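You operate a simulated robot arm through the tools that you are given. There is no shell and no other tool. Be economical: measure what you need, move in short steps, check, and stop when the job is done.

You are at the controls of a simulated robot arm. One attempt, no reset.

Task
Put a clip on each long side of the KIT tray and lay the size 42 pair in it.
Fine: tip the CLIPS bin open and shut it again. Where these are worked on the way, their far stop is far enough and under half their travel is too little: clips bin.
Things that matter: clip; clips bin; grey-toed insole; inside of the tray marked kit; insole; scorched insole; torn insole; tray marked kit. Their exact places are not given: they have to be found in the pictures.

Only the result counts: the job must be done as asked and must still hold three seconds after the hand-in. Knocking over, shifting, dropping, spilling or breaking anything else fails it.

Robot
A 6-joint arm with a two-finger gripper on a trunk, on a base that drives. Base frame: it is fixed to the floor where the robot stands at the start and does not move with it; the origin is under the middle of the robot, x ahead of it, y to its left, z up. Units: m, degrees, N and s.
With the tool pointing down near the work surface it reaches from about 0.1 to 0.64 m from the robot's upright axis, wherever it stands. Its first joint turns from -166.0 to 166.0 degrees. Places, roughly: clips bin [0.8, 0.1, 0.9]; inside of the tray marked kit [0.5, 0.4, 0.8]. Payload 1.57 kg.
The tool frame sits at the grasp point between the pads (the TCP): z along the fingers, y along the line on which they close. The tips reach 0.021 m beyond it. The gripper opens to 0.07 m. The gripper's body begins 0.05 m behind the TCP.
Orientation is that of the tool frame in the base frame, as a unit quaternion [w, x, y, z]. With the fingers straight down and closing along the base's y, the tool's x points along the base's -x, its y along +y and its z along -z.

Tools
- The arm moves only by the tool send_rows. Its argument "commands" is a list of rows, each a list of 7 numbers: the shift along the base's x, y, z in m, then the turn, a rotation vector about the base's x, y, z in degrees, then the finger opening in m, from 0 to 0.07. In form: [[dx, dy, dz, wx, wy, wz, hand], ...]. A call has 1 to 12 rows; each row is the pose to reach, as a shift and turn from the pose commanded when the call began. A row lasts 0.2 s, in which the tool goes at most 0.05 m and 8.6 degrees; a call with a longer step from one row to the next is refused whole, and so is a gripper value outside its range. Where a pose cannot be reached the arm comes as near as it can. A force on the tool above 40 N (or 10 N above the force at the start of the call, whichever is more), or a blocked arm, ends the call early, and 0.2 s more pass. Each finger halts on what it meets, pressing with about 28 N; the grip force reading is that of the motor and also rises with nothing between the fingers. The clock runs only during rows and for 0.2 s after the last one: add rows that repeat a pose to give the fingers time. It gives the time, the measured TCP pose, the force on the tool (base axes), the opening and the grip force at its end, in the units of the frame above (readings bear some noise), with the torque about the TCP (base axes, N m) and any sound that the robot's microphone picked up.
- Cameras (640 x 400 px; columns grow to the right, rows downward): "scene" is now at [0.0204, 0.1624, 1.4845]; the picture's right is [0.08, -1.00, 0.00], its down [-0.71, -0.06, -0.70] and it looks along [0.70, 0.05, -0.72] (base axes); focal length 266 px, centre (320, 200). "wrist" rides on the gripper at [0.079, 0.004, -0.081] in the tool frame; the picture's right is [-0.05, 1.00, 0.00], its down [-0.67, -0.03, -0.74] and it looks along [-0.74, -0.04, 0.67] (tool axes); focal length 256 px, centre (320, 200).
- capture(camera): a new picture of that camera. It takes no simulated time.
- roll_base(legs): drives the robot by 1 to 6 legs, each [ahead, left, turn to the left] in m, m and degrees, along the robot's own axes; the way and the turn of a leg run together, so that a leg with both is an arc; at most 1.5 m and 180 degrees a leg. The arm and the cameras ride along, it lands a little off, and it stops where it bumps. It gives what a move gives.
- aim_head(pan, tilt): turns the head with the scene camera to pan (to the left, within 155 degrees either way) and tilt (down, from -29 to 69), counted from straight ahead of the robot. It gives what a move gives.
- point_at(camera, pixels): for up to 12 pixels [column, row] of the newest picture of that camera ("zoom" is the newest enlarged one), the place [x, y, z] in the base frame of the surface seen there, good to about 0.003 m. It takes no simulated time.
- zoom(camera, box): a new picture of the part [left, top, right, bottom] of that camera's present view, enlarged. It takes no simulated time.
- job_done(): hands the job in; it is judged then, once.

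Go step by step. Measure first, check grasps and placings, and put right what went wrong. The budget is 80 turns and 52 pictures, counting those below and the enlarged ones. Unless the task says otherwise, let go and move clear before handing in, and close with one line.

The tools are called by a JSON object that holds its "api" and its "payload". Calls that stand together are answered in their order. send_rows: Moves the arm, as the interface text tells. Its arguments: {"type":"object","properties":{"commands":{"type":"array","items":{"type":"array","items":{"type":"number"}}}},"required":["commands"]} The other tools are called the same way: roll_base (legs) drives the base; aim_head (pan, tilt) turns the head that bears the scene camera; capture (camera) takes a picture; point_at (camera, pixels) gives the place of the surface under pixels of a picture; zoom (camera, box) takes an enlarged picture of a part of a camera's view; job_done () hands the job in.

At the start:

```text
t: 0.0
eef_pos: [0.3999, 0.0496, 1.1266]
tcp_rot: [0.0, -0.001, 1.0, 0.0]
force: [-0.7, 0.8, -0.4]
torque: [0.01, -0.02, -0.01]
width: 0.0701
grasp_force: 0.0
robot x, y, heading: [0.0011, -0.0009, 0.3]
head pan, tilt: [4.5, 45.7]
```

scene: 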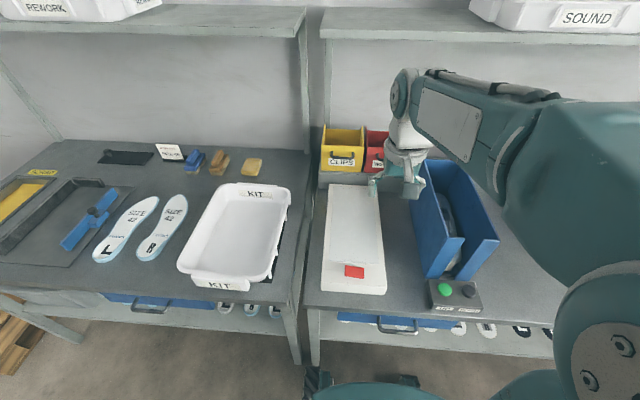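
wrist: 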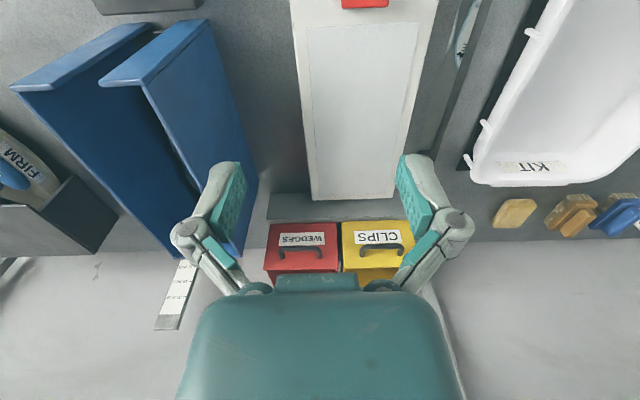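

The scene shows the KIT tray around (238,235), a size 42 L/R pair around (125,228) and (162,225), and the CLIPS bin at (342,148). I'll zoom in on each for detail.

{"api": "zoom", "payload": {"camera": "scene", "box": [60, 130, 300, 300]}}

{"api": "zoom", "payload": {"camera": "scene", "box": [300, 110, 420, 190]}}

{"api": "zoom", "payload": {"camera": "scene", "box": [200, 270, 560, 400]}}

```text
2.35 times, centred on (180, 215) of scene
```

zoom: 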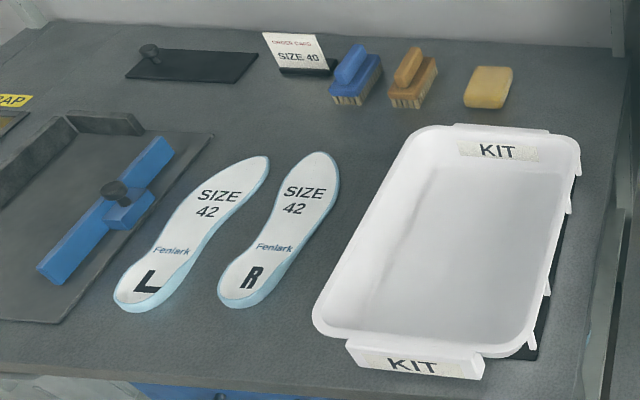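

```text
5.00 times, centred on (360, 150) of scene
```

zoom: 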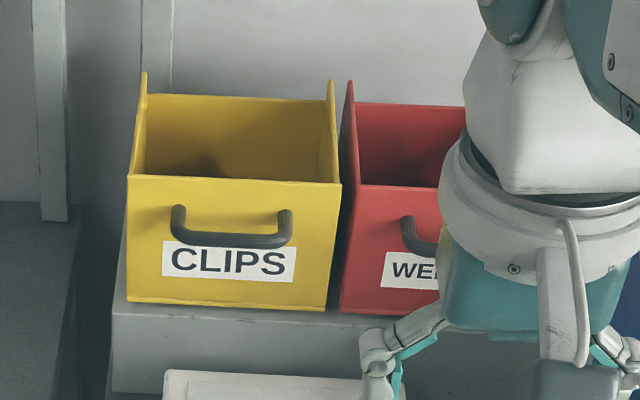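

```text
1.78 times, centred on (380, 335) of scene
```

zoom: 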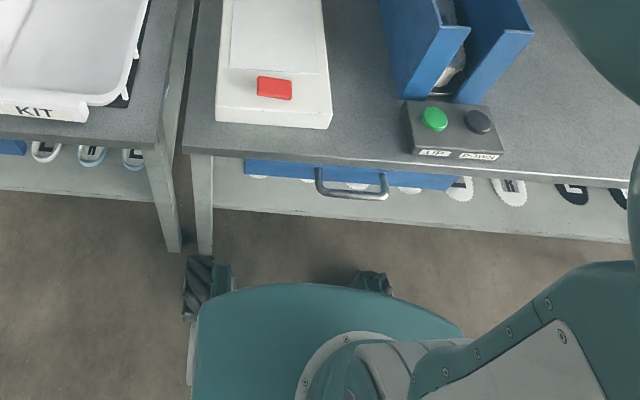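

The 42 L and R pair by the tray look whole, and the clips bin is a tip-out bin with a handle. Next I'll look around for the other insoles and the clips.

{"api": "aim_head", "payload": {"pan": 50, "tilt": 45}}

{"api": "capture", "payload": {"camera": "scene"}}

{"api": "aim_head", "payload": {"pan": -30, "tilt": 45}}

{"api": "capture", "payload": {"camera": "scene"}}

```text
t: 1.1
eef_pos: [0.3988, 0.0499, 1.1272]
tcp_rot: [-0.001, 0.0, 1.0, -0.001]
force: [0.4, 0.0, -0.2]
torque: [-0.01, 0.02, -0.01]
width: 0.0699
grasp_force: 0.0
robot x, y, heading: [0.0006, 0.0007, -0.0]
head pan, tilt: [50.0, 45.0]
```

```text
46 pictures are left
```

scene: 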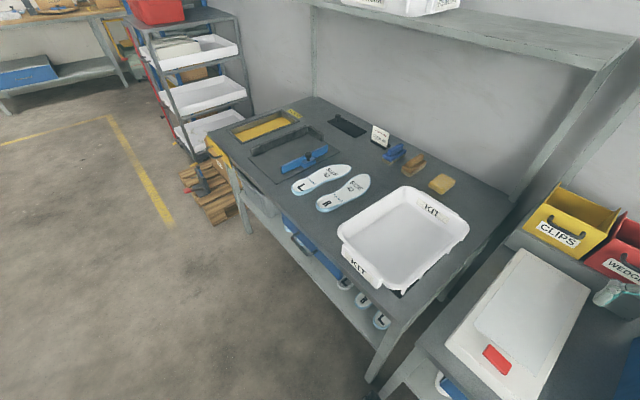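

```text
t: 2.7
eef_pos: [0.3999, 0.049, 1.1262]
tcp_rot: [0.0, 0.0, 1.0, 0.0]
force: [0.6, 0.4, -0.6]
torque: [0.01, 0.01, 0.0]
width: 0.07
grasp_force: 0.0
robot x, y, heading: [0.0038, -0.0025, 0.1]
head pan, tilt: [-30.0, 45.0]
```

```text
45 pictures are left
```

scene: 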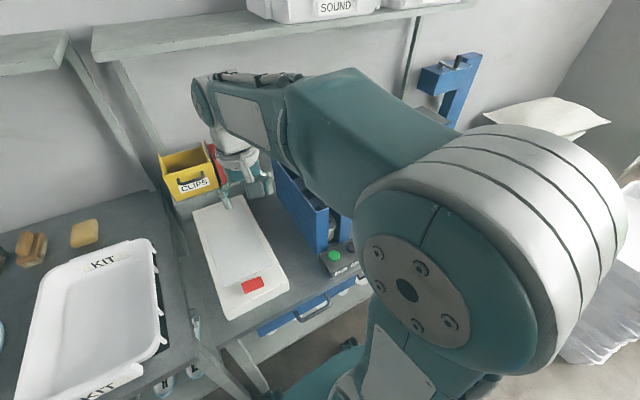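

I'll look straight at the CLIPS bin and its handle to measure it.

{"api": "aim_head", "payload": {"pan": 5, "tilt": 40}}

{"api": "zoom", "payload": {"camera": "scene", "box": [300, 130, 420, 205]}}

{"api": "point_at", "payload": {"camera": "zoom", "pixels": [[145, 170], [330, 180], [180, 220], [230, 240], [285, 225], [230, 260], [145, 290], [325, 300], [230, 195], [230, 110], [210, 160], [240, 350]]}}

{"api": "zoom", "payload": {"camera": "wrist", "box": [260, 190, 440, 300]}}

```text
t: 3.7
eef_pos: [0.3995, 0.0487, 1.1278]
tcp_rot: [0.0, 0.0, 1.0, -0.001]
force: [-0.6, -0.2, 0.3]
torque: [0.0, 0.01, -0.01]
width: 0.07
grasp_force: 0.0
robot x, y, heading: [-0.0031, -0.0014, -0.1]
head pan, tilt: [5.0, 40.0]
```

```text
5.33 times, centred on (360, 168) of scene
```

zoom: 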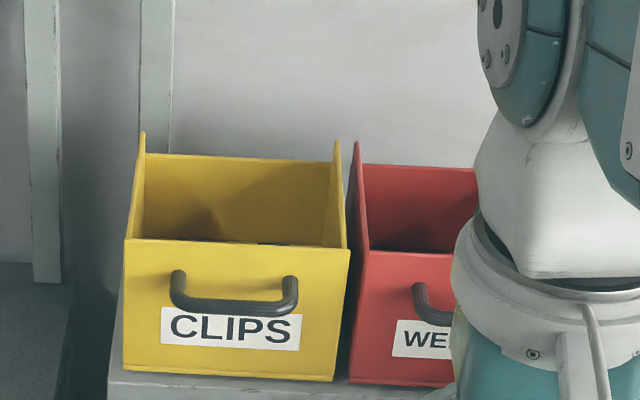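

```text
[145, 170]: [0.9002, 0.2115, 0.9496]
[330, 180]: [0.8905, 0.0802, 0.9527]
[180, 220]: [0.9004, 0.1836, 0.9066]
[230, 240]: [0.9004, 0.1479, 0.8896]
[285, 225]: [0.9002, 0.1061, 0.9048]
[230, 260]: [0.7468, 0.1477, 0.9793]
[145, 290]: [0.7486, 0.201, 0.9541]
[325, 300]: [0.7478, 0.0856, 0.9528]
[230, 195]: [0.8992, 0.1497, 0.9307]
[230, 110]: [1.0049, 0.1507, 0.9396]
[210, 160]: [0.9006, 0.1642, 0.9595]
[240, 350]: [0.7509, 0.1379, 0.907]
```

```text
3.56 times, centred on (350, 245) of wrist
```

zoom: 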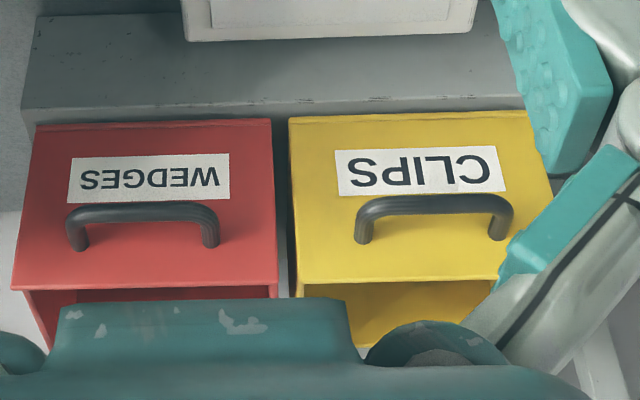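

Front panel is at x≈0.748, y 0.08–0.21. I'll measure the handle bar and the panel edges.

{"api": "point_at", "payload": {"camera": "zoom", "pixels": [[177, 275], [177, 295], [205, 305], [235, 307], [265, 307], [290, 283], [235, 238], [235, 246], [130, 245], [345, 255], [130, 368], [235, 385]]}}

{"api": "aim_head", "payload": {"pan": 38, "tilt": 50}}

{"api": "capture", "payload": {"camera": "scene"}}

```text
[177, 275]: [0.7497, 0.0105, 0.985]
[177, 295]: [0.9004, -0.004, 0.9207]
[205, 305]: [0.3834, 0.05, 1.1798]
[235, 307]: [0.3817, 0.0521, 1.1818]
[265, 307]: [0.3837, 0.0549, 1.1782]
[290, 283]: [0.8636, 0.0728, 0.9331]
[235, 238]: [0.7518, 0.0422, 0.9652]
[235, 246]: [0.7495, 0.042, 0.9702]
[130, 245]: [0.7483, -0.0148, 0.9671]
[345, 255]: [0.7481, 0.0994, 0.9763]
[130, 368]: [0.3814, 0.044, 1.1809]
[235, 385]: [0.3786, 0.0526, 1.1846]
```

```text
t: 4.7
eef_pos: [0.399, 0.048, 1.1265]
tcp_rot: [0.0, 0.0, 1.0, -0.001]
force: [0.4, 0.2, -1.1]
torque: [0.0, -0.03, -0.03]
width: 0.0699
grasp_force: 0.1
robot x, y, heading: [0.0006, 0.0016, 0.0]
head pan, tilt: [38.0, 50.0]
```

```text
42 pictures are left
```

scene: 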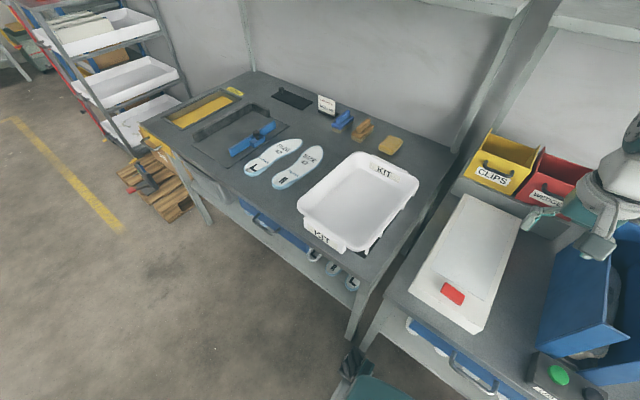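

Those points came from the wrist zoom, not the scene zoom. Now I'll measure the tray, insoles and bin from this scene view.

{"api": "zoom", "payload": {"camera": "scene", "box": [220, 110, 440, 260]}}

{"api": "zoom", "payload": {"camera": "scene", "box": [450, 120, 560, 200]}}

```text
2.67 times, centred on (330, 185) of scene
```

zoom: 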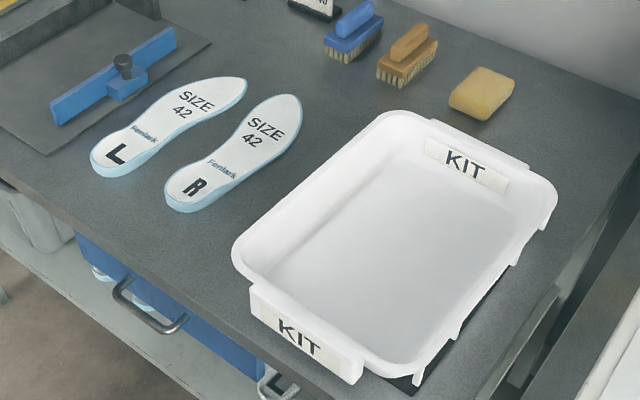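

```text
5.00 times, centred on (505, 160) of scene
```

zoom: 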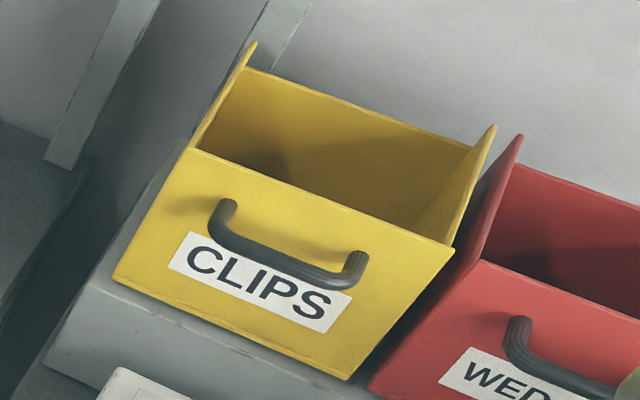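

{"api": "point_at", "payload": {"camera": "zoom", "pixels": [[228, 205], [222, 235], [250, 256], [285, 268], [320, 280], [355, 262], [300, 195], [190, 155], [450, 255], [120, 280], [345, 370], [300, 180]]}}

{"api": "point_at", "payload": {"camera": "scene", "pixels": [[250, 171], [299, 141], [279, 185], [320, 150], [272, 158], [299, 168], [360, 155], [300, 205], [419, 183], [370, 245], [360, 200], [330, 238]]}}

```text
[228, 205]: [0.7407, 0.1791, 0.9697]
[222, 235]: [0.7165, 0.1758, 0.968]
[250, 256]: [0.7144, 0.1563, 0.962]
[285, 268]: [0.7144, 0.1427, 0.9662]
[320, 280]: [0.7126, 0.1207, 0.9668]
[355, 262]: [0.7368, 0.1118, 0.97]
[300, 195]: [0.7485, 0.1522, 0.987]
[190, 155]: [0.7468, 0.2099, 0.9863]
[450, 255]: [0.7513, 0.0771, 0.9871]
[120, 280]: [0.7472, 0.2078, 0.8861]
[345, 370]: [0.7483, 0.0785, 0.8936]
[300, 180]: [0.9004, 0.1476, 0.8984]
```

```text
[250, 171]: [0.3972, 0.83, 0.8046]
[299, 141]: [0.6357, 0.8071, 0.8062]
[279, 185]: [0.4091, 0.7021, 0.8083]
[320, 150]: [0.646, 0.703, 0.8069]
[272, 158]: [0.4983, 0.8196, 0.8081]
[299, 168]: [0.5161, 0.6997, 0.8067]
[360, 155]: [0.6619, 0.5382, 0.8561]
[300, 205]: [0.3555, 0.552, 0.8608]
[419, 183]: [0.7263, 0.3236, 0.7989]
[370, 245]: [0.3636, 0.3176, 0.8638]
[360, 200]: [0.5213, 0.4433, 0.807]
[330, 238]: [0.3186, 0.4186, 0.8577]
```

The bin's handle bar is at about (0.712, 0.146, 0.966). I'll measure the table edges, the upper shelf and the press block to see how far I can drive.

{"api": "point_at", "payload": {"camera": "scene", "pixels": [[210, 175], [333, 271], [395, 298], [510, 380], [365, 300], [440, 370], [490, 5], [560, 25], [450, 330], [452, 290], [400, 220], [590, 340]]}}

{"api": "aim_head", "payload": {"pan": 0, "tilt": 69}}

{"api": "capture", "payload": {"camera": "scene"}}

{"api": "point_at", "payload": {"camera": "scene", "pixels": [[290, 230], [360, 235], [320, 260], [330, 330], [400, 130], [270, 250]]}}

```text
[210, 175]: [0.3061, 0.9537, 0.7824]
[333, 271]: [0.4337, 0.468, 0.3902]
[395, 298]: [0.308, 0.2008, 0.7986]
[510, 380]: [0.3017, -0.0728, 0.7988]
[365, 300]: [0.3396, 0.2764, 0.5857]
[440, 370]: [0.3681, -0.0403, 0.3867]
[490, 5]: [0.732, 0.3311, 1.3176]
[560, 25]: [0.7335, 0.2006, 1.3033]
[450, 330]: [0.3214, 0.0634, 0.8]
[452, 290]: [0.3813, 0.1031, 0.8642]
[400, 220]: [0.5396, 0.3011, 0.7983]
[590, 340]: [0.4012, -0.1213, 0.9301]
```

```text
t: 5.7
eef_pos: [0.3998, 0.049, 1.1274]
tcp_rot: [0.0, 0.0, 1.0, -0.001]
force: [0.6, -0.1, 0.2]
torque: [0.02, -0.02, -0.02]
width: 0.0703
grasp_force: 0.1
robot x, y, heading: [-0.0042, 0.0024, -0.0]
head pan, tilt: [0.0, 68.8]
```

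```text
39 pictures are left
```

scene: 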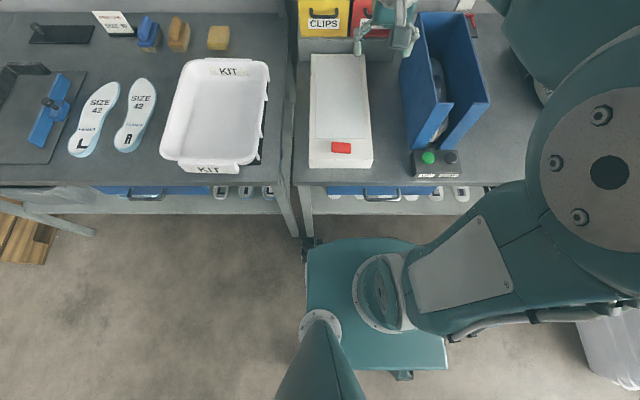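

```text
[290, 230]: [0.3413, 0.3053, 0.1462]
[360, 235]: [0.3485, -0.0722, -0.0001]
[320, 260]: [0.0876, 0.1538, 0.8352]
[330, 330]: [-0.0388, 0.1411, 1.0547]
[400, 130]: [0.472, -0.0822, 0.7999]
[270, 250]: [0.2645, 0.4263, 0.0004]
```

I need the base's front extent to know the driving clearance.

{"api": "point_at", "payload": {"camera": "scene", "pixels": [[310, 248], [340, 240], [410, 242], [360, 240], [308, 244], [312, 340], [440, 340], [380, 290], [300, 25], [380, 2], [340, 20], [310, 10]]}}

{"api": "zoom", "payload": {"camera": "scene", "box": [60, 60, 300, 210]}}

```text
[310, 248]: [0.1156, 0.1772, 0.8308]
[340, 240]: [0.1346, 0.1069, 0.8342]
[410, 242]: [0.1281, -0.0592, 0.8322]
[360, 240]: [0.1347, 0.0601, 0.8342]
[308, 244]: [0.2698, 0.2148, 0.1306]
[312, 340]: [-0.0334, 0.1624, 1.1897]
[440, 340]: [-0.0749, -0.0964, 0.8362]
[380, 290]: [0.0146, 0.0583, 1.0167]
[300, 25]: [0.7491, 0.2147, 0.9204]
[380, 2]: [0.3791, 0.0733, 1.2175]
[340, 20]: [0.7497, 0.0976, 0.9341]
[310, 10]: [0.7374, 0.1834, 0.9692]
```

```text
2.67 times, centred on (180, 135) of scene
```

zoom: 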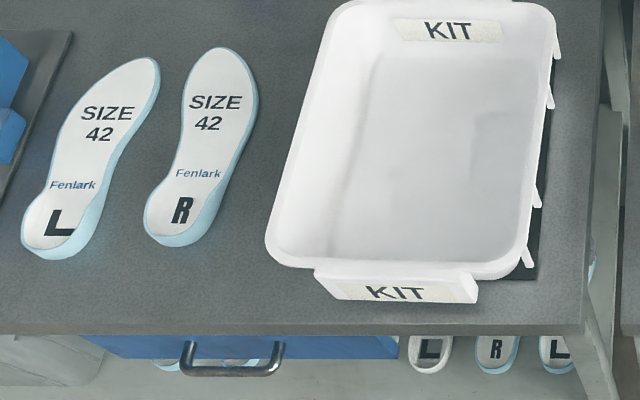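

The base body front is at x≈0.135 and the table edge at 0.30, so there's room for about 0.1 m forward. I'll shift slightly right to keep the left wheel off the table leg, then drive ahead.

{"api": "roll_base", "payload": {"legs": [[0, -0.05, 0], [0.1, 0, 0]]}}

{"api": "aim_head", "payload": {"pan": 20, "tilt": 40}}

{"api": "capture", "payload": {"camera": "scene"}}

```text
t: 7.4
eef_pos: [0.4661, -0.0423, 1.1314]
tcp_rot: [0.001, 0.007, 1.0, 0.002]
force: [-4.4, -5.0, 0.9]
torque: [0.4, -0.29, 0.05]
width: 0.07
grasp_force: 0.0
robot x, y, heading: [0.0673, -0.0823, -0.9]
head pan, tilt: [0.0, 68.8]
```

```text
t: 8.3
eef_pos: [0.4679, -0.0298, 1.1269]
tcp_rot: [0.0, 0.008, 1.0, -0.007]
force: [1.1, 0.0, 0.8]
torque: [-0.03, 0.03, -0.02]
width: 0.07
grasp_force: 0.1
robot x, y, heading: [0.0686, -0.0864, -0.8]
head pan, tilt: [20.0, 40.0]
```

```text
37 pictures are left
```

scene: 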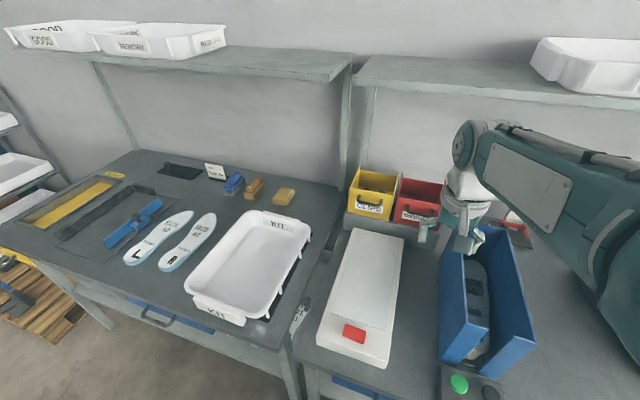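

The base stopped at (0.069, -0.086), with nothing disturbed. I'll bring the gripper in front of and above the bin and look inside with the wrist camera.

{"api": "send_rows", "payload": {"commands": [[0.026, 0.034, 0, 0, 0, 0, 0.07], [0.053, 0.068, 0, 0, 0, 0, 0.07], [0.079, 0.102, -0.005, 0, 0, 0, 0.07], [0.106, 0.136, -0.01, 0, 0, 0, 0.07], [0.132, 0.175, -0.017, 0, 0, 0, 0.07], [0.132, 0.175, -0.017, 0, 0, 0, 0.07]]}}

{"api": "capture", "payload": {"camera": "wrist"}}

```text
t: 9.7
eef_pos: [0.5997, 0.1443, 1.1082]
tcp_rot: [-0.002, 0.008, 1.0, -0.007]
force: [0.1, -0.1, -0.1]
torque: [-0.03, 0.01, 0.02]
width: 0.0699
grasp_force: 0.0
robot x, y, heading: [0.0687, -0.0879, -1.0]
head pan, tilt: [20.0, 40.0]
```

```text
36 pictures are left
```

wrist: 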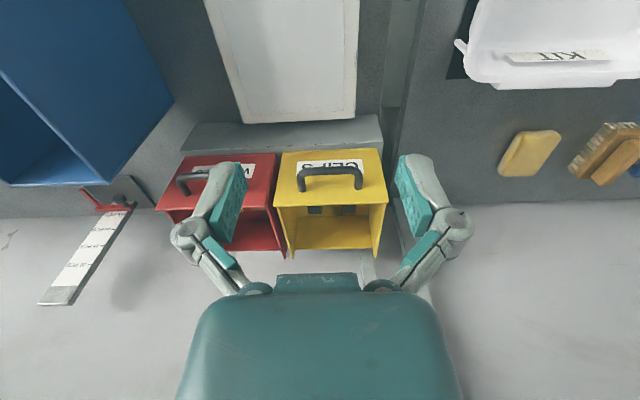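

Two dark objects sit in the bin near (315,210) and (350,210), likely the clips. I'll zoom in.

{"api": "zoom", "payload": {"camera": "wrist", "box": [265, 140, 395, 265]}}

{"api": "point_at", "payload": {"camera": "wrist", "pixels": [[315, 208], [315, 213], [348, 208], [348, 213], [330, 208], [330, 225], [335, 240], [330, 170], [320, 205], [300, 240], [365, 240], [333, 247]]}}

```text
3.20 times, centred on (330, 202) of wrist
```

zoom: 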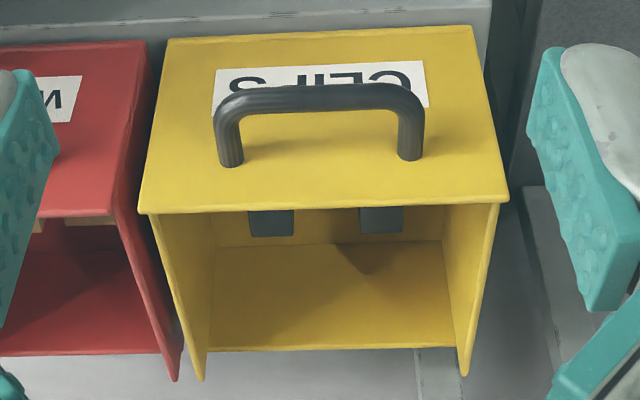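

```text
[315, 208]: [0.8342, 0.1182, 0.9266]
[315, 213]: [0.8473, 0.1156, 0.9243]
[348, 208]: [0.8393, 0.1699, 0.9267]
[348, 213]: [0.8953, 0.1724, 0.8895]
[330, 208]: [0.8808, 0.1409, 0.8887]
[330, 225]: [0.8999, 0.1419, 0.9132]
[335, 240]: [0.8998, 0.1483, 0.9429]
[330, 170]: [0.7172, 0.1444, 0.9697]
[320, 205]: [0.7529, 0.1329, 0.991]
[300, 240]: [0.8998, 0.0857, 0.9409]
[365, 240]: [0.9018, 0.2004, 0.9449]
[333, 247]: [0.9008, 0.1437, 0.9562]
```

The clips stand at about (0.84, 0.118/0.171), tops at z≈0.927, too far for a vertical reach, so the bin must be tipped. I'll test the reach above the handle gap with closed fingers.

{"api": "send_rows", "payload": {"commands": [[0.04, 0, -0.02, 0, 0, 0, 0.04], [0.08, 0, -0.04, 0, 0, 0, 0.02], [0.11, 0, -0.05, 0, 0, 0, 0], [0.136, 0, -0.06, 0, 0, 0, 0], [0.136, 0, -0.06, 0, 0, 0, 0], [0.136, 0, -0.06, 0, 0, 0, 0]]}}

{"api": "zoom", "payload": {"camera": "wrist", "box": [220, 100, 420, 225]}}

```text
t: 11.1
eef_pos: [0.7313, 0.1439, 1.0491]
tcp_rot: [-0.001, 0.007, 1.0, -0.007]
force: [0.9, 0.2, -0.2]
torque: [-0.01, 0.01, -0.04]
width: 0.0001
grasp_force: 27.9
out of reach, approached as far as the arm can: row 4
robot x, y, heading: [0.0678, -0.0862, -1.0]
head pan, tilt: [20.0, 40.0]
```

```text
3.20 times, centred on (320, 162) of wrist
```

zoom: 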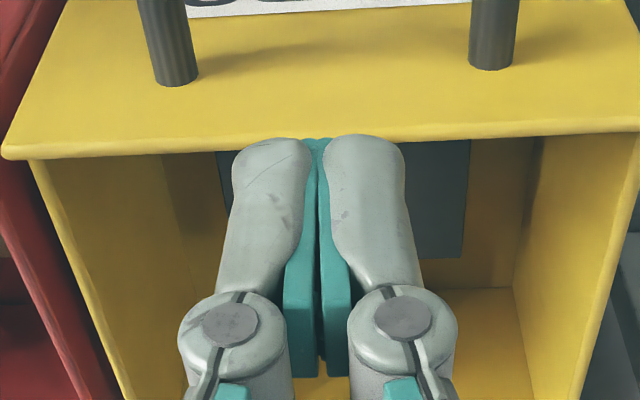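

It reached x=0.731 vertically. I'll tilt the tool 8° forward to gain reach, then line up over the gap between bar and panel.

{"api": "send_rows", "payload": {"commands": [[0, 0, -0.01, 0, -8, 0, 0], [0, 0, -0.01, 0, -8, 0, 0], [0, 0, -0.01, 0, -8, 0, 0]]}}

```text
t: 11.9
eef_pos: [0.7472, 0.1495, 1.0466]
tcp_rot: [0.047, 0.009, 0.999, -0.008]
force: [-0.1, 0.0, -1.2]
torque: [-0.01, -0.02, -0.02]
width: 0.0
grasp_force: 27.5
out of reach, approached as far as the arm can: row 1
robot x, y, heading: [0.0686, -0.0875, -0.9]
head pan, tilt: [20.0, 40.0]
```

It stopped near its reach limit at x=0.747 with about 5.4° of tilt. I'll back off slightly so it can hit the tilt, before descending.

{"api": "send_rows", "payload": {"commands": [[-0.012, -0.004, -0.01, 0, 0, 0, 0], [-0.012, -0.004, -0.02, 0, -3, 0, 0], [-0.012, -0.004, -0.02, 0, -3, 0, 0]]}}

```text
t: 12.7
eef_pos: [0.7227, 0.1418, 1.0195]
tcp_rot: [0.096, 0.009, 0.995, -0.005]
force: [-0.5, 0.2, 0.1]
torque: [-0.01, 0.02, -0.01]
width: 0.0001
grasp_force: 28.1
robot x, y, heading: [0.0705, -0.0888, -0.9]
head pan, tilt: [20.0, 40.0]
```

The pose is now clean at (0.723, 0.142, 1.02) with 11° tilt. I'll line up over the gap and go down behind the bar.

{"api": "send_rows", "payload": {"commands": [[0.011, 0.003, 0, 0, 0, 0, 0], [0.011, 0.003, -0.02, 0, 0, 0, 0], [0.011, 0.003, -0.035, 0, 0, 0, 0], [0.011, 0.003, -0.048, 0, 0, 0, 0], [0.011, 0.003, -0.048, 0, 0, 0, 0]]}}

{"api": "zoom", "payload": {"camera": "wrist", "box": [220, 80, 420, 205]}}

```text
t: 13.9
eef_pos: [0.735, 0.1448, 0.9707]
tcp_rot: [0.095, 0.008, 0.995, -0.006]
force: [-0.1, -0.4, 0.0]
torque: [0.0, 0.01, -0.02]
width: 0.0
grasp_force: 27.9
robot x, y, heading: [0.0659, -0.0873, -0.9]
head pan, tilt: [20.0, 40.0]
```

```text
3.20 times, centred on (320, 142) of wrist
```

zoom: 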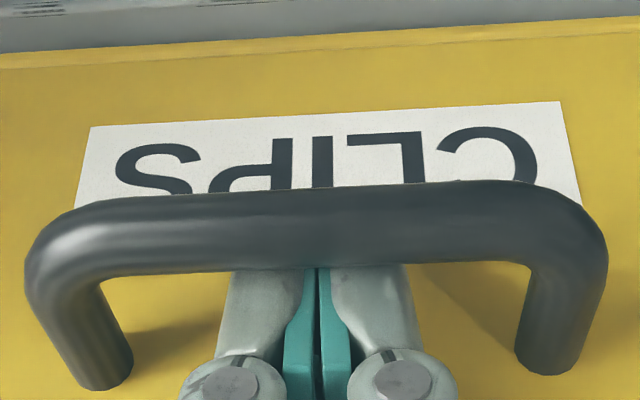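

The fingers are hooked behind the handle bar. I'll pull along an arc about the bin's lower front edge, first 16°.

{"api": "send_rows", "payload": {"commands": [[-0.0058, 0, -0.0011, 0, -4, 0, 0], [-0.0116, 0, -0.0026, 0, -8, 0, 0], [-0.017, 0, -0.0045, 0, -12, 0, 0], [-0.0226, 0, -0.0068, 0, -16, 0, 0], [-0.0226, 0, -0.0068, 0, -16, 0, 0]]}}

{"api": "capture", "payload": {"camera": "scene"}}

```text
t: 15.1
eef_pos: [0.7128, 0.145, 0.9636]
tcp_rot: [0.234, 0.008, 0.972, -0.005]
force: [1.4, -0.3, 0.7]
torque: [-0.03, 0.01, 0.04]
width: 0.0
grasp_force: 27.6
robot x, y, heading: [0.0664, -0.083, -0.9]
head pan, tilt: [20.0, 40.0]
```

```text
32 pictures are left
```

scene: 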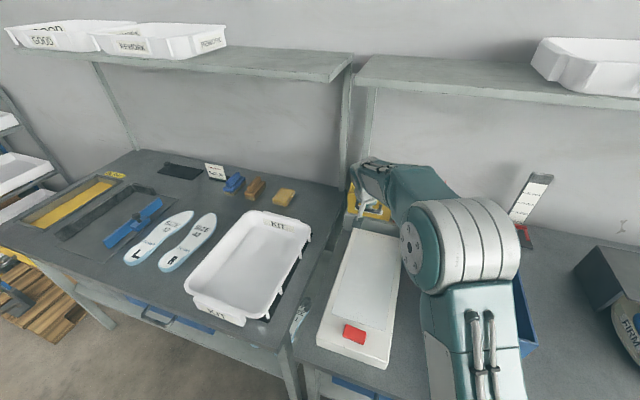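

The force is only 1.4 N, so the arc fits. I'll continue the arc towards the far stop.

{"api": "send_rows", "payload": {"commands": [[-0.0053, 0, -0.0027, 0, -4, 0, 0], [-0.0104, 0, -0.0057, 0, -8, 0, 0], [-0.0153, 0, -0.009, 0, -12, 0, 0], [-0.0199, 0, -0.0128, 0, -16, 0, 0], [-0.0243, 0, -0.0169, 0, -20, 0, 0], [-0.0283, 0, -0.0212, 0, -24, 0, 0], [-0.0283, 0, -0.0212, 0, -24, 0, 0]]}}

{"api": "zoom", "payload": {"camera": "wrist", "box": [160, 40, 480, 240]}}

```text
t: 16.7
eef_pos: [0.6837, 0.1446, 0.9442]
tcp_rot: [0.431, 0.01, 0.902, -0.003]
force: [-0.4, 0.8, 0.8]
torque: [0.03, -0.02, 0.01]
width: 0.0001
grasp_force: 27.6
robot x, y, heading: [0.0674, -0.0862, -0.9]
head pan, tilt: [20.0, 40.0]
```

```text
2.00 times, centred on (320, 140) of wrist
```

zoom: 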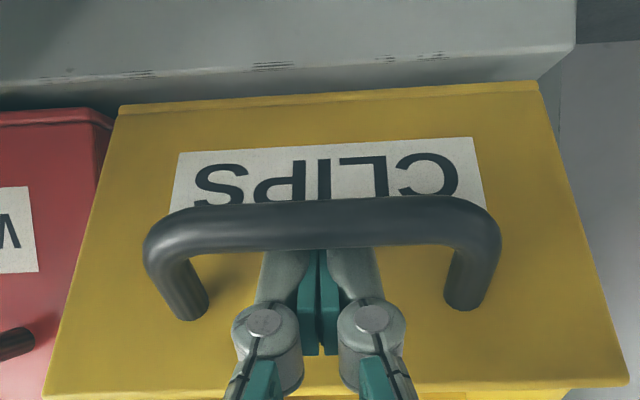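

Handle and panel keep the same view, so the bin has turned about 40° without resistance. I'll go on a little to find the stop.

{"api": "send_rows", "payload": {"commands": [[-0.0038, 0, -0.0046, 0, -4, 0, 0], [-0.0072, 0, -0.0095, 0, -8, 0, 0], [-0.0103, 0, -0.0145, 0, -12, 0, 0], [-0.0103, 0, -0.0145, 0, -12, 0, 0]]}}

{"api": "zoom", "payload": {"camera": "wrist", "box": [160, 40, 480, 240]}}

```text
t: 17.3
eef_pos: [0.6835, 0.157, 0.9403]
tcp_rot: [0.5, 0.01, 0.866, -0.01]
force: [13.4, -1.5, 14.4]
torque: [-0.2, -0.01, -0.07]
width: 0.0001
grasp_force: 27.9
robot x, y, heading: [0.067, -0.0851, -1.1]
head pan, tilt: [20.0, 40.0]
stopped in row 3: the force on the tool passed its limit at 44 N (the readings are from after the stop); the commanded pose is now the measured one
```

```text
2.00 times, centred on (320, 140) of wrist
```

zoom: 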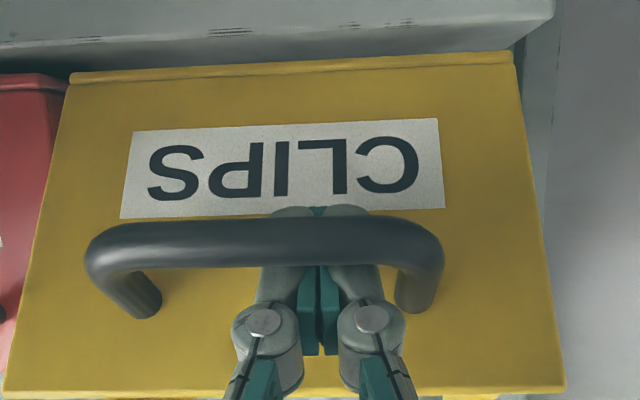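

The stop was met at about 42°. I'll withdraw the fingers up along the panel and see whether the bin stays open.

{"api": "send_rows", "payload": {"commands": [[0.002, -0.006, 0.002, 0, 0, 0, 0], [-0.012, -0.008, 0.018, 0, 0, 0, 0], [-0.026, -0.01, 0.033, 0, 0, 0, 0], [-0.045, -0.01, 0.055, 0, 0, 0, 0], [-0.06, -0.01, 0.08, 0, 0, 0, 0], [-0.07, -0.01, 0.1, 0, 8, 0, 0.03], [-0.08, -0.01, 0.12, 0, 16, 0, 0.07], [-0.08, -0.01, 0.13, 0, 16, 0, 0.07]]}}

{"api": "capture", "payload": {"camera": "wrist"}}

```text
t: 19.1
eef_pos: [0.6017, 0.1422, 1.0679]
tcp_rot: [0.37, 0.008, 0.929, -0.009]
force: [0.4, 0.7, -0.5]
torque: [0.01, 0.0, 0.03]
width: 0.0697
grasp_force: 0.0
robot x, y, heading: [0.0717, -0.0855, -1.1]
head pan, tilt: [20.0, 40.0]
```

```text
29 pictures are left
```

wrist: 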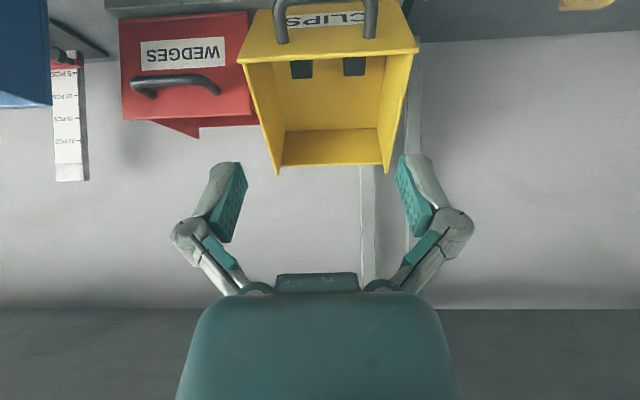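

The bin stays open and both clips are visible at (301,70) and (353,67). Zooming to measure.

{"api": "zoom", "payload": {"camera": "wrist", "box": [230, 0, 430, 125]}}

{"api": "point_at", "payload": {"camera": "zoom", "pixels": [[205, 200], [250, 200], [205, 245], [250, 245], [368, 190], [425, 190], [370, 240], [420, 240], [310, 240], [310, 300], [310, 400], [310, 185]]}}

```text
3.20 times, centred on (330, 62) of wrist
```

zoom: 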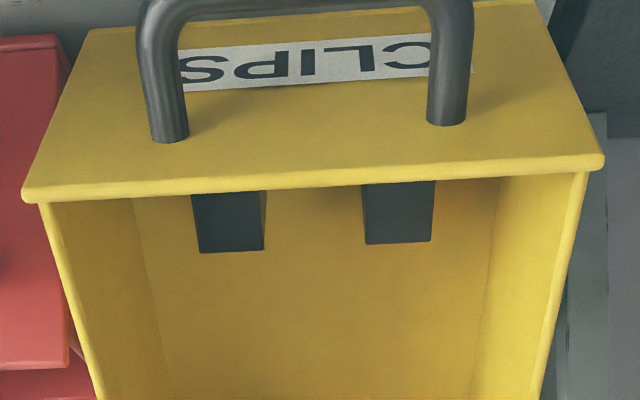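

```text
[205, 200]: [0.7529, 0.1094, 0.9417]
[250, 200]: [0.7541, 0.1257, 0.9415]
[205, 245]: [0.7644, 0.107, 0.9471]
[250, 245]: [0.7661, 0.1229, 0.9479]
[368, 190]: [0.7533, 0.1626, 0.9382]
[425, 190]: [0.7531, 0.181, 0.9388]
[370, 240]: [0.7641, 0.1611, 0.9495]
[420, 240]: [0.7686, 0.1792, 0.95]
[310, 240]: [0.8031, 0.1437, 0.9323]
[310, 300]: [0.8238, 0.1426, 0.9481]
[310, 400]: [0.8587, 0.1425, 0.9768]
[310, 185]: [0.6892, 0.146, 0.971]
```

The floor now slopes about 39° and the clips have slid forward against the panel (y≈0.116 and 0.171, each ≈0.018 wide, 0.036 tall). I'll move the camera over the bin to see them fully.

{"api": "send_rows", "payload": {"commands": [[0.02, 0, 0.03, 0, 8, 0, 0.07], [0.04, 0, 0.05, 0, 16, 0, 0.07], [0.06, 0, 0.055, 0, 24, 0, 0.07], [0.08, 0, 0.055, 0, 32, 0, 0.07], [0.1, 0, 0.055, 0, 39, 0, 0.07], [0.11, 0, 0.055, 0, 43, 0, 0.07], [0.11, 0, 0.055, 0, 43, 0, 0.07]]}}

{"api": "zoom", "payload": {"camera": "wrist", "box": [240, 40, 420, 152]}}

```text
t: 20.7
eef_pos: [0.6986, 0.141, 1.1207]
tcp_rot: [0.005, 0.004, 1.0, -0.011]
force: [-0.9, 0.5, -0.2]
torque: [0.0, 0.03, -0.03]
width: 0.07
grasp_force: 0.1
out of reach, approached as far as the arm can: row 6, 7
robot x, y, heading: [0.0671, -0.0862, -0.9]
head pan, tilt: [20.0, 40.0]
```

```text
3.56 times, centred on (330, 96) of wrist
```

zoom: 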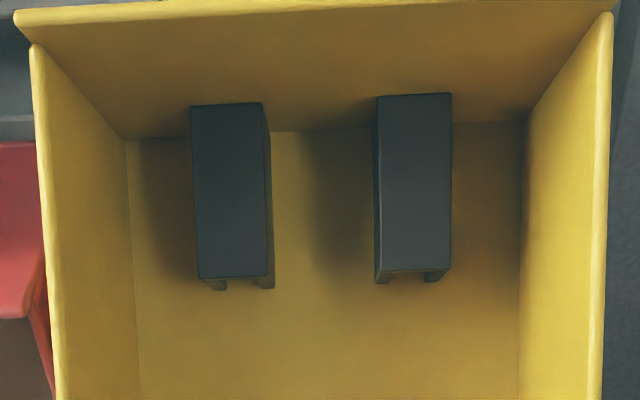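

The clips are inverted-U channels with the slot along x, just right for the tray's long walls. Measuring clips and bin walls.

{"api": "point_at", "payload": {"camera": "zoom", "pixels": [[198, 112], [258, 112], [202, 270], [265, 270], [382, 103], [445, 100], [380, 262], [445, 260], [85, 200], [570, 200], [320, 180], [320, 360]]}}

```text
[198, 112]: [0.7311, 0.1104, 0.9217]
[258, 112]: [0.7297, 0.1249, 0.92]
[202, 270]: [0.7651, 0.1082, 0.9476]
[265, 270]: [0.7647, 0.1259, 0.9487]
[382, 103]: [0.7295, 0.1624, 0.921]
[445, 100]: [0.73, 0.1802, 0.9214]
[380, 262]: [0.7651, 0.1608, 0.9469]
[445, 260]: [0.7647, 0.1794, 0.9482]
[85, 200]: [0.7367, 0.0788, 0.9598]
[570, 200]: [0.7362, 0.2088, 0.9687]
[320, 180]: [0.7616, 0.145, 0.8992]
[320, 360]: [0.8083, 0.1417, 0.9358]
```

Clip 2 has its top centre at (0.7475, 0.171, 0.9345), and the floor slopes 38°. I'll go to a pre-grasp above it along the floor normal.

{"api": "send_rows", "payload": {"commands": [[-0.03, 0.01, 0, 0, -7.5, 0, 0.06], [-0.04, 0.02, -0.02, 0, -15, 0, 0.05], [-0.04, 0.029, -0.04, 0, -22.5, 0, 0.04], [-0.04, 0.029, -0.06, 0, -30, 0, 0.034], [-0.035, 0.029, -0.08, 0, -37.5, 0, 0.034], [-0.02, 0.029, -0.11, 0, -37.5, 0, 0.034], [-0.02, 0.029, -0.118, 0, -37.5, 0, 0.034], [-0.02, 0.029, -0.118, 0, -37.5, 0, 0.034]]}}

{"api": "capture", "payload": {"camera": "wrist"}}

```text
t: 22.5
eef_pos: [0.6867, 0.1693, 1.0008]
tcp_rot: [0.326, 0.009, 0.945, -0.01]
force: [-0.5, -0.6, 0.3]
torque: [0.03, 0.0, -0.03]
width: 0.0343
grasp_force: 0.0
robot x, y, heading: [0.0701, -0.0885, -1.2]
head pan, tilt: [20.0, 40.0]
```

```text
26 pictures are left
```

wrist: 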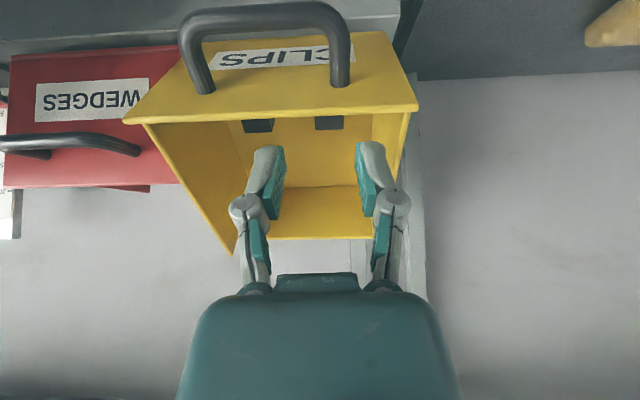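

Tilt is 38° and the pose is near target. I'll slide in along the tool axis and close on clip 2.

{"api": "send_rows", "payload": {"commands": [[0.006, 0.0015, 0.004, 0, 0, 0, 0.03], [0.02, 0.0015, -0.015, 0, 0, 0, 0.03], [0.035, 0.0015, -0.034, 0, 0, 0, 0.03], [0.048, 0.0015, -0.051, 0, 0, 0, 0.03], [0.0605, 0.0015, -0.0665, 0, 0, 0, 0.03], [0.0605, 0.0015, -0.0665, 0, 0, 0, 0.03], [0.0605, 0.0015, -0.0665, 0, 0, 0, 0], [0.0605, 0.0015, -0.0665, 0, 0, 0, 0], [0.0605, 0.0015, -0.0665, 0, 0, 0, 0]]}}

{"api": "capture", "payload": {"camera": "wrist"}}

```text
t: 24.5
eef_pos: [0.7445, 0.1727, 0.9347]
tcp_rot: [0.325, 0.008, 0.946, -0.009]
force: [1.8, 1.5, 3.1]
torque: [0.04, 0.0, 0.02]
width: 0.0207
grasp_force: 28.3
robot x, y, heading: [0.0676, -0.0913, -1.2]
head pan, tilt: [20.0, 40.0]
```

```text
25 pictures are left
```

wrist: 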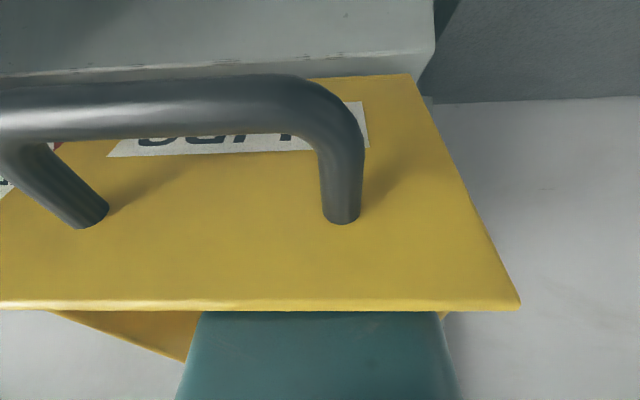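

Gripped (width 0.0207). I'll retreat along the tool axis and bring the tool upright in front of the bin.

{"api": "send_rows", "payload": {"commands": [[-0.008, 0, 0.01, 0, 0, 0, 0], [-0.025, 0, 0.032, 0, 0, 0, 0], [-0.046, 0, 0.058, 0, 0, 0, 0], [-0.068, 0, 0.087, 0, 0, 0, 0], [-0.095, 0, 0.12, 0, 0, 0, 0], [-0.13, 0, 0.13, 0, 7.6, 0, 0], [-0.15, 0, 0.13, 0, 15.2, 0, 0], [-0.17, 0, 0.13, 0, 22.8, 0, 0], [-0.19, 0, 0.13, 0, 30.4, 0, 0], [-0.21, 0, 0.13, 0, 38, 0, 0], [-0.21, 0, 0.13, 0, 38, 0, 0]]}}

{"api": "capture", "payload": {"camera": "wrist"}}

{"api": "aim_head", "payload": {"pan": 30, "tilt": 45}}

{"api": "capture", "payload": {"camera": "scene"}}

```text
t: 26.9
eef_pos: [0.5336, 0.1718, 1.0649]
tcp_rot: [-0.001, 0.004, 1.0, -0.011]
force: [-0.1, -0.9, -0.4]
torque: [0.01, 0.01, -0.01]
width: 0.0207
grasp_force: 28.3
robot x, y, heading: [0.0717, -0.0865, -1.0]
head pan, tilt: [20.0, 40.0]
```

```text
24 pictures are left
```

wrist: 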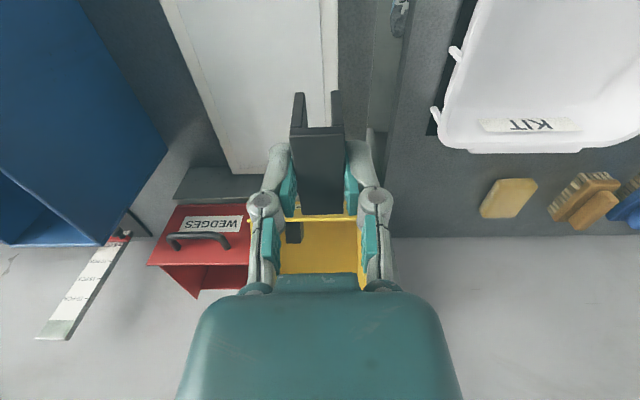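

```text
t: 27.6
eef_pos: [0.5355, 0.1719, 1.0663]
tcp_rot: [0.001, 0.005, 1.0, -0.012]
force: [-0.3, -0.2, 0.5]
torque: [-0.03, -0.01, 0.05]
width: 0.0207
grasp_force: 28.0
robot x, y, heading: [0.0726, -0.0879, -0.9]
head pan, tilt: [30.0, 45.0]
```

```text
23 pictures are left
```

scene: 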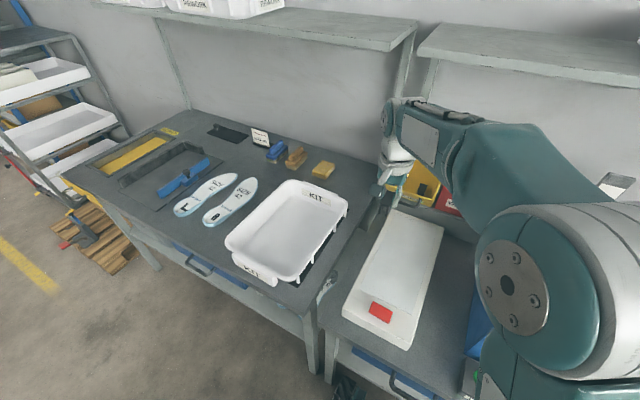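

The clip is held upright with its slot down. Now I'll study the tray's long rims.

{"api": "zoom", "payload": {"camera": "scene", "box": [215, 170, 365, 295]}}

{"api": "point_at", "payload": {"camera": "zoom", "pixels": [[190, 170], [205, 170], [215, 170], [240, 170], [500, 240], [487, 240], [472, 240], [512, 240], [150, 210], [480, 310], [340, 250], [420, 350]]}}

```text
3.20 times, centred on (290, 232) of scene
```

zoom: 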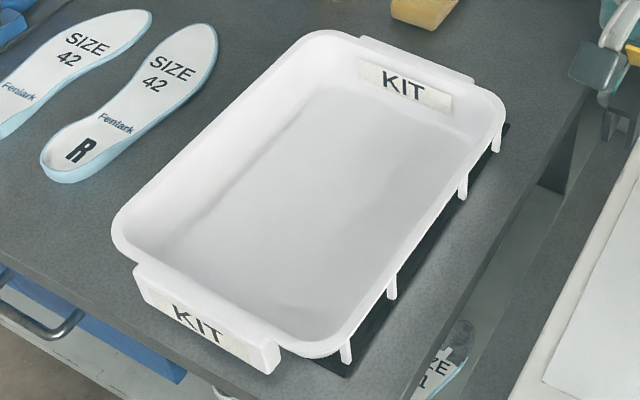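

```text
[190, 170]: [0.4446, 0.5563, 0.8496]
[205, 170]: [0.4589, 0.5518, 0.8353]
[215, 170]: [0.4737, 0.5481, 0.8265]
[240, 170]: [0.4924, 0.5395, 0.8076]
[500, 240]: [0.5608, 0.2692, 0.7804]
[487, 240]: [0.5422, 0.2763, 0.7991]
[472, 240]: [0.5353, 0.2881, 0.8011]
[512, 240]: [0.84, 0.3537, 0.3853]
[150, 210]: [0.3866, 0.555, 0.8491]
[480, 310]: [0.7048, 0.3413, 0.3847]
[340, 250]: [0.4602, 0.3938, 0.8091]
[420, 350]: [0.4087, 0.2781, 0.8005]
```

The outer wall has ribs, so I want a bay between them. I'll view the right rim more closely with the wrist camera from the side.

{"api": "send_rows", "payload": {"commands": [[-0.03, 0.02, -0.01, 0, 0, 0, 0], [-0.06, 0.04, -0.02, 0, 0, 0, 0], [-0.09, 0.06, -0.03, 0, 0, 0, 0], [-0.12, 0.08, -0.05, 0, 0, 0, 0], [-0.12, 0.08, -0.05, 0, 0, 0, 0]]}}

{"api": "capture", "payload": {"camera": "wrist"}}

```text
t: 28.8
eef_pos: [0.4171, 0.2527, 1.0137]
tcp_rot: [0.0, 0.005, 1.0, -0.01]
force: [-0.1, 0.4, 0.5]
torque: [0.04, -0.02, -0.05]
width: 0.0207
grasp_force: 27.5
robot x, y, heading: [0.0696, -0.0877, -1.0]
head pan, tilt: [30.0, 45.0]
```

```text
21 pictures are left
```

wrist: 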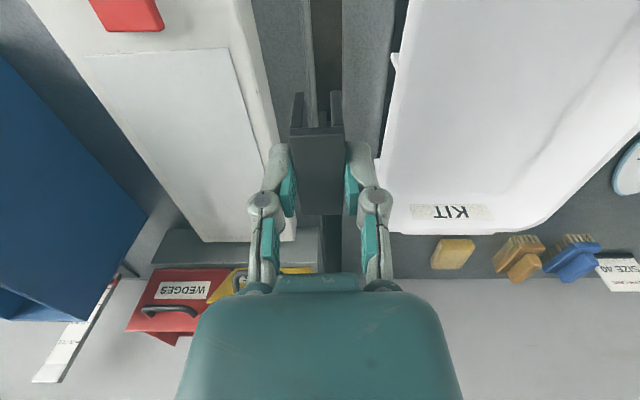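

Zooming on the right rim around (400,60).

{"api": "zoom", "payload": {"camera": "wrist", "box": [360, 0, 520, 100]}}

{"api": "point_at", "payload": {"camera": "zoom", "pixels": [[205, 20], [195, 60], [185, 110], [180, 180], [165, 220], [150, 235], [190, 330], [205, 60], [220, 60], [235, 60], [250, 60], [300, 60]]}}

```text
4.00 times, centred on (440, 50) of wrist
```

zoom: 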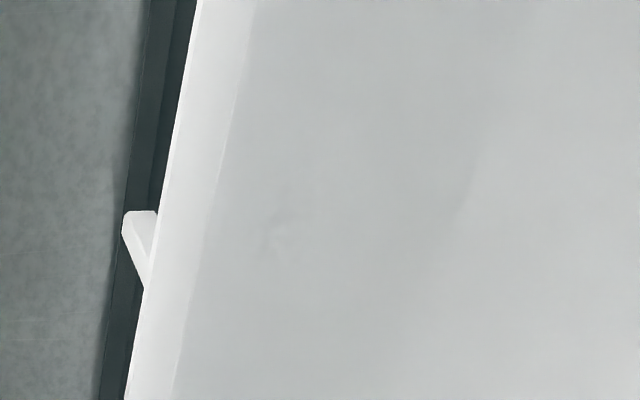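

```text
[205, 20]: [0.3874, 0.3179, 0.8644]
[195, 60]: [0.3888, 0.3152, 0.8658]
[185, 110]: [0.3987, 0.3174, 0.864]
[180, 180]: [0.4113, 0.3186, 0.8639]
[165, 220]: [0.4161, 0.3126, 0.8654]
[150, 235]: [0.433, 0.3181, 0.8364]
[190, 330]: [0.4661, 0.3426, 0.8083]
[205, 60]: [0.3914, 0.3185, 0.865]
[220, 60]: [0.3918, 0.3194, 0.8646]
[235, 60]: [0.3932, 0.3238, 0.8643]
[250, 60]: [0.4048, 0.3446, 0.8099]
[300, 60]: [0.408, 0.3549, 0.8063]
```

Rim top is z≈0.865 and y≈0.315–0.325, with a rib at x≈0.42. I'll check the slot width of the held clip.

{"api": "zoom", "payload": {"camera": "wrist", "box": [270, 75, 366, 135]}}

{"api": "zoom", "payload": {"camera": "scene", "box": [275, 195, 365, 295]}}

{"api": "point_at", "payload": {"camera": "zoom", "pixels": [[465, 80], [455, 70], [352, 160], [360, 150], [222, 310], [215, 320], [150, 385], [400, 100], [405, 105], [395, 95], [300, 200], [305, 205]]}}

```text
6.67 times, centred on (318, 105) of wrist
```

zoom: 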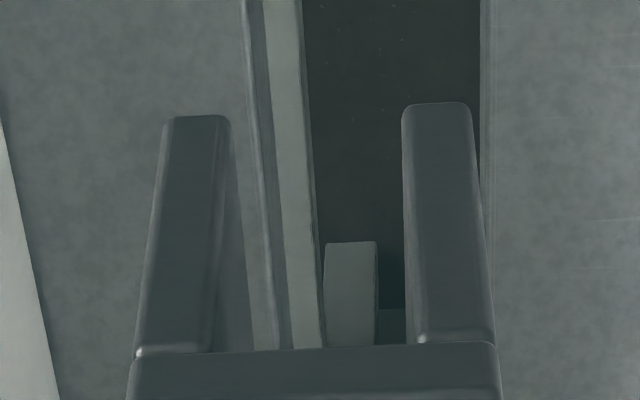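

```text
4.00 times, centred on (320, 245) of scene
```

zoom: 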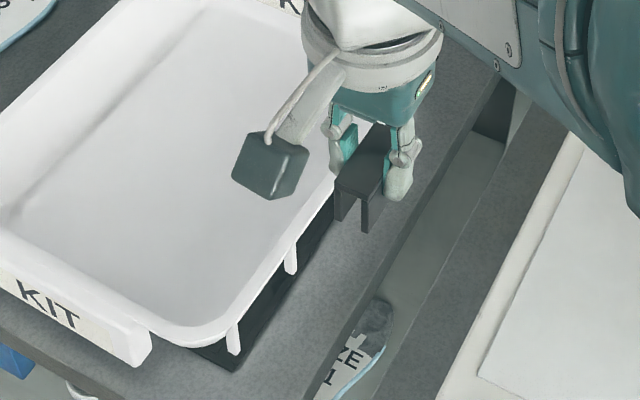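

```text
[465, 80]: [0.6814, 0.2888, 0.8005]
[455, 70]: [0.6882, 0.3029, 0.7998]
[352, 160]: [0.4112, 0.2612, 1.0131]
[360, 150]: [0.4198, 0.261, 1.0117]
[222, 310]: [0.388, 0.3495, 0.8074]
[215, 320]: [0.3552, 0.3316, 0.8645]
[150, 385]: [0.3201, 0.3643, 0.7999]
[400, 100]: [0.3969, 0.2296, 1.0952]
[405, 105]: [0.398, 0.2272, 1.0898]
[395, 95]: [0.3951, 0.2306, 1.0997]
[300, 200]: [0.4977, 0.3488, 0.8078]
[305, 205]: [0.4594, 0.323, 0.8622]
```

Slot is about 0.012 wide versus the rim's ~0.0105, so alignment matters. I'll sample the rim around x≈0.5 precisely.

{"api": "point_at", "payload": {"camera": "wrist", "pixels": [[388, 115], [389, 115], [390, 115], [391, 115], [392, 115], [394, 115], [396, 115], [398, 115], [400, 115], [402, 115], [404, 115], [408, 115]]}}

{"api": "point_at", "payload": {"camera": "wrist", "pixels": [[384, 140], [385, 140], [386, 140], [388, 140], [390, 140], [392, 140], [394, 140], [396, 140], [398, 140], [377, 160], [380, 165], [379, 170]]}}

```text
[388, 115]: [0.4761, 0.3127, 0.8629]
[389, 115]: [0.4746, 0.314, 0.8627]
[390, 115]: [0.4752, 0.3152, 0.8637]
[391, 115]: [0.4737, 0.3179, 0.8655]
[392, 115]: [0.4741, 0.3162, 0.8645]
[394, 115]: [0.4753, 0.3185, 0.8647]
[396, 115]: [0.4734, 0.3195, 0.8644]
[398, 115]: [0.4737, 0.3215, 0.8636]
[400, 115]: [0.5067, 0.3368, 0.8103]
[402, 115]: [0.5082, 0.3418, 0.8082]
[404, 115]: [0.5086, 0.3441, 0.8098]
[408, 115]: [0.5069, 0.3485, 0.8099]
```

```text
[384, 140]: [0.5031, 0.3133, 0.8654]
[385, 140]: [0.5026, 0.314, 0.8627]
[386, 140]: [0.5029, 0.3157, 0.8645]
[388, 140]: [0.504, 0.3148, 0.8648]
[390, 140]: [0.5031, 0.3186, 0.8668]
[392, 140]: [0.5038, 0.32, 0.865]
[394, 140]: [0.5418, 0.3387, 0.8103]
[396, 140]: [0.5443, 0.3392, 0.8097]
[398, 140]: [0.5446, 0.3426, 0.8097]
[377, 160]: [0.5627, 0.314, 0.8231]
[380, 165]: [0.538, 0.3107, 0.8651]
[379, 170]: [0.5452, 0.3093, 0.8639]
```

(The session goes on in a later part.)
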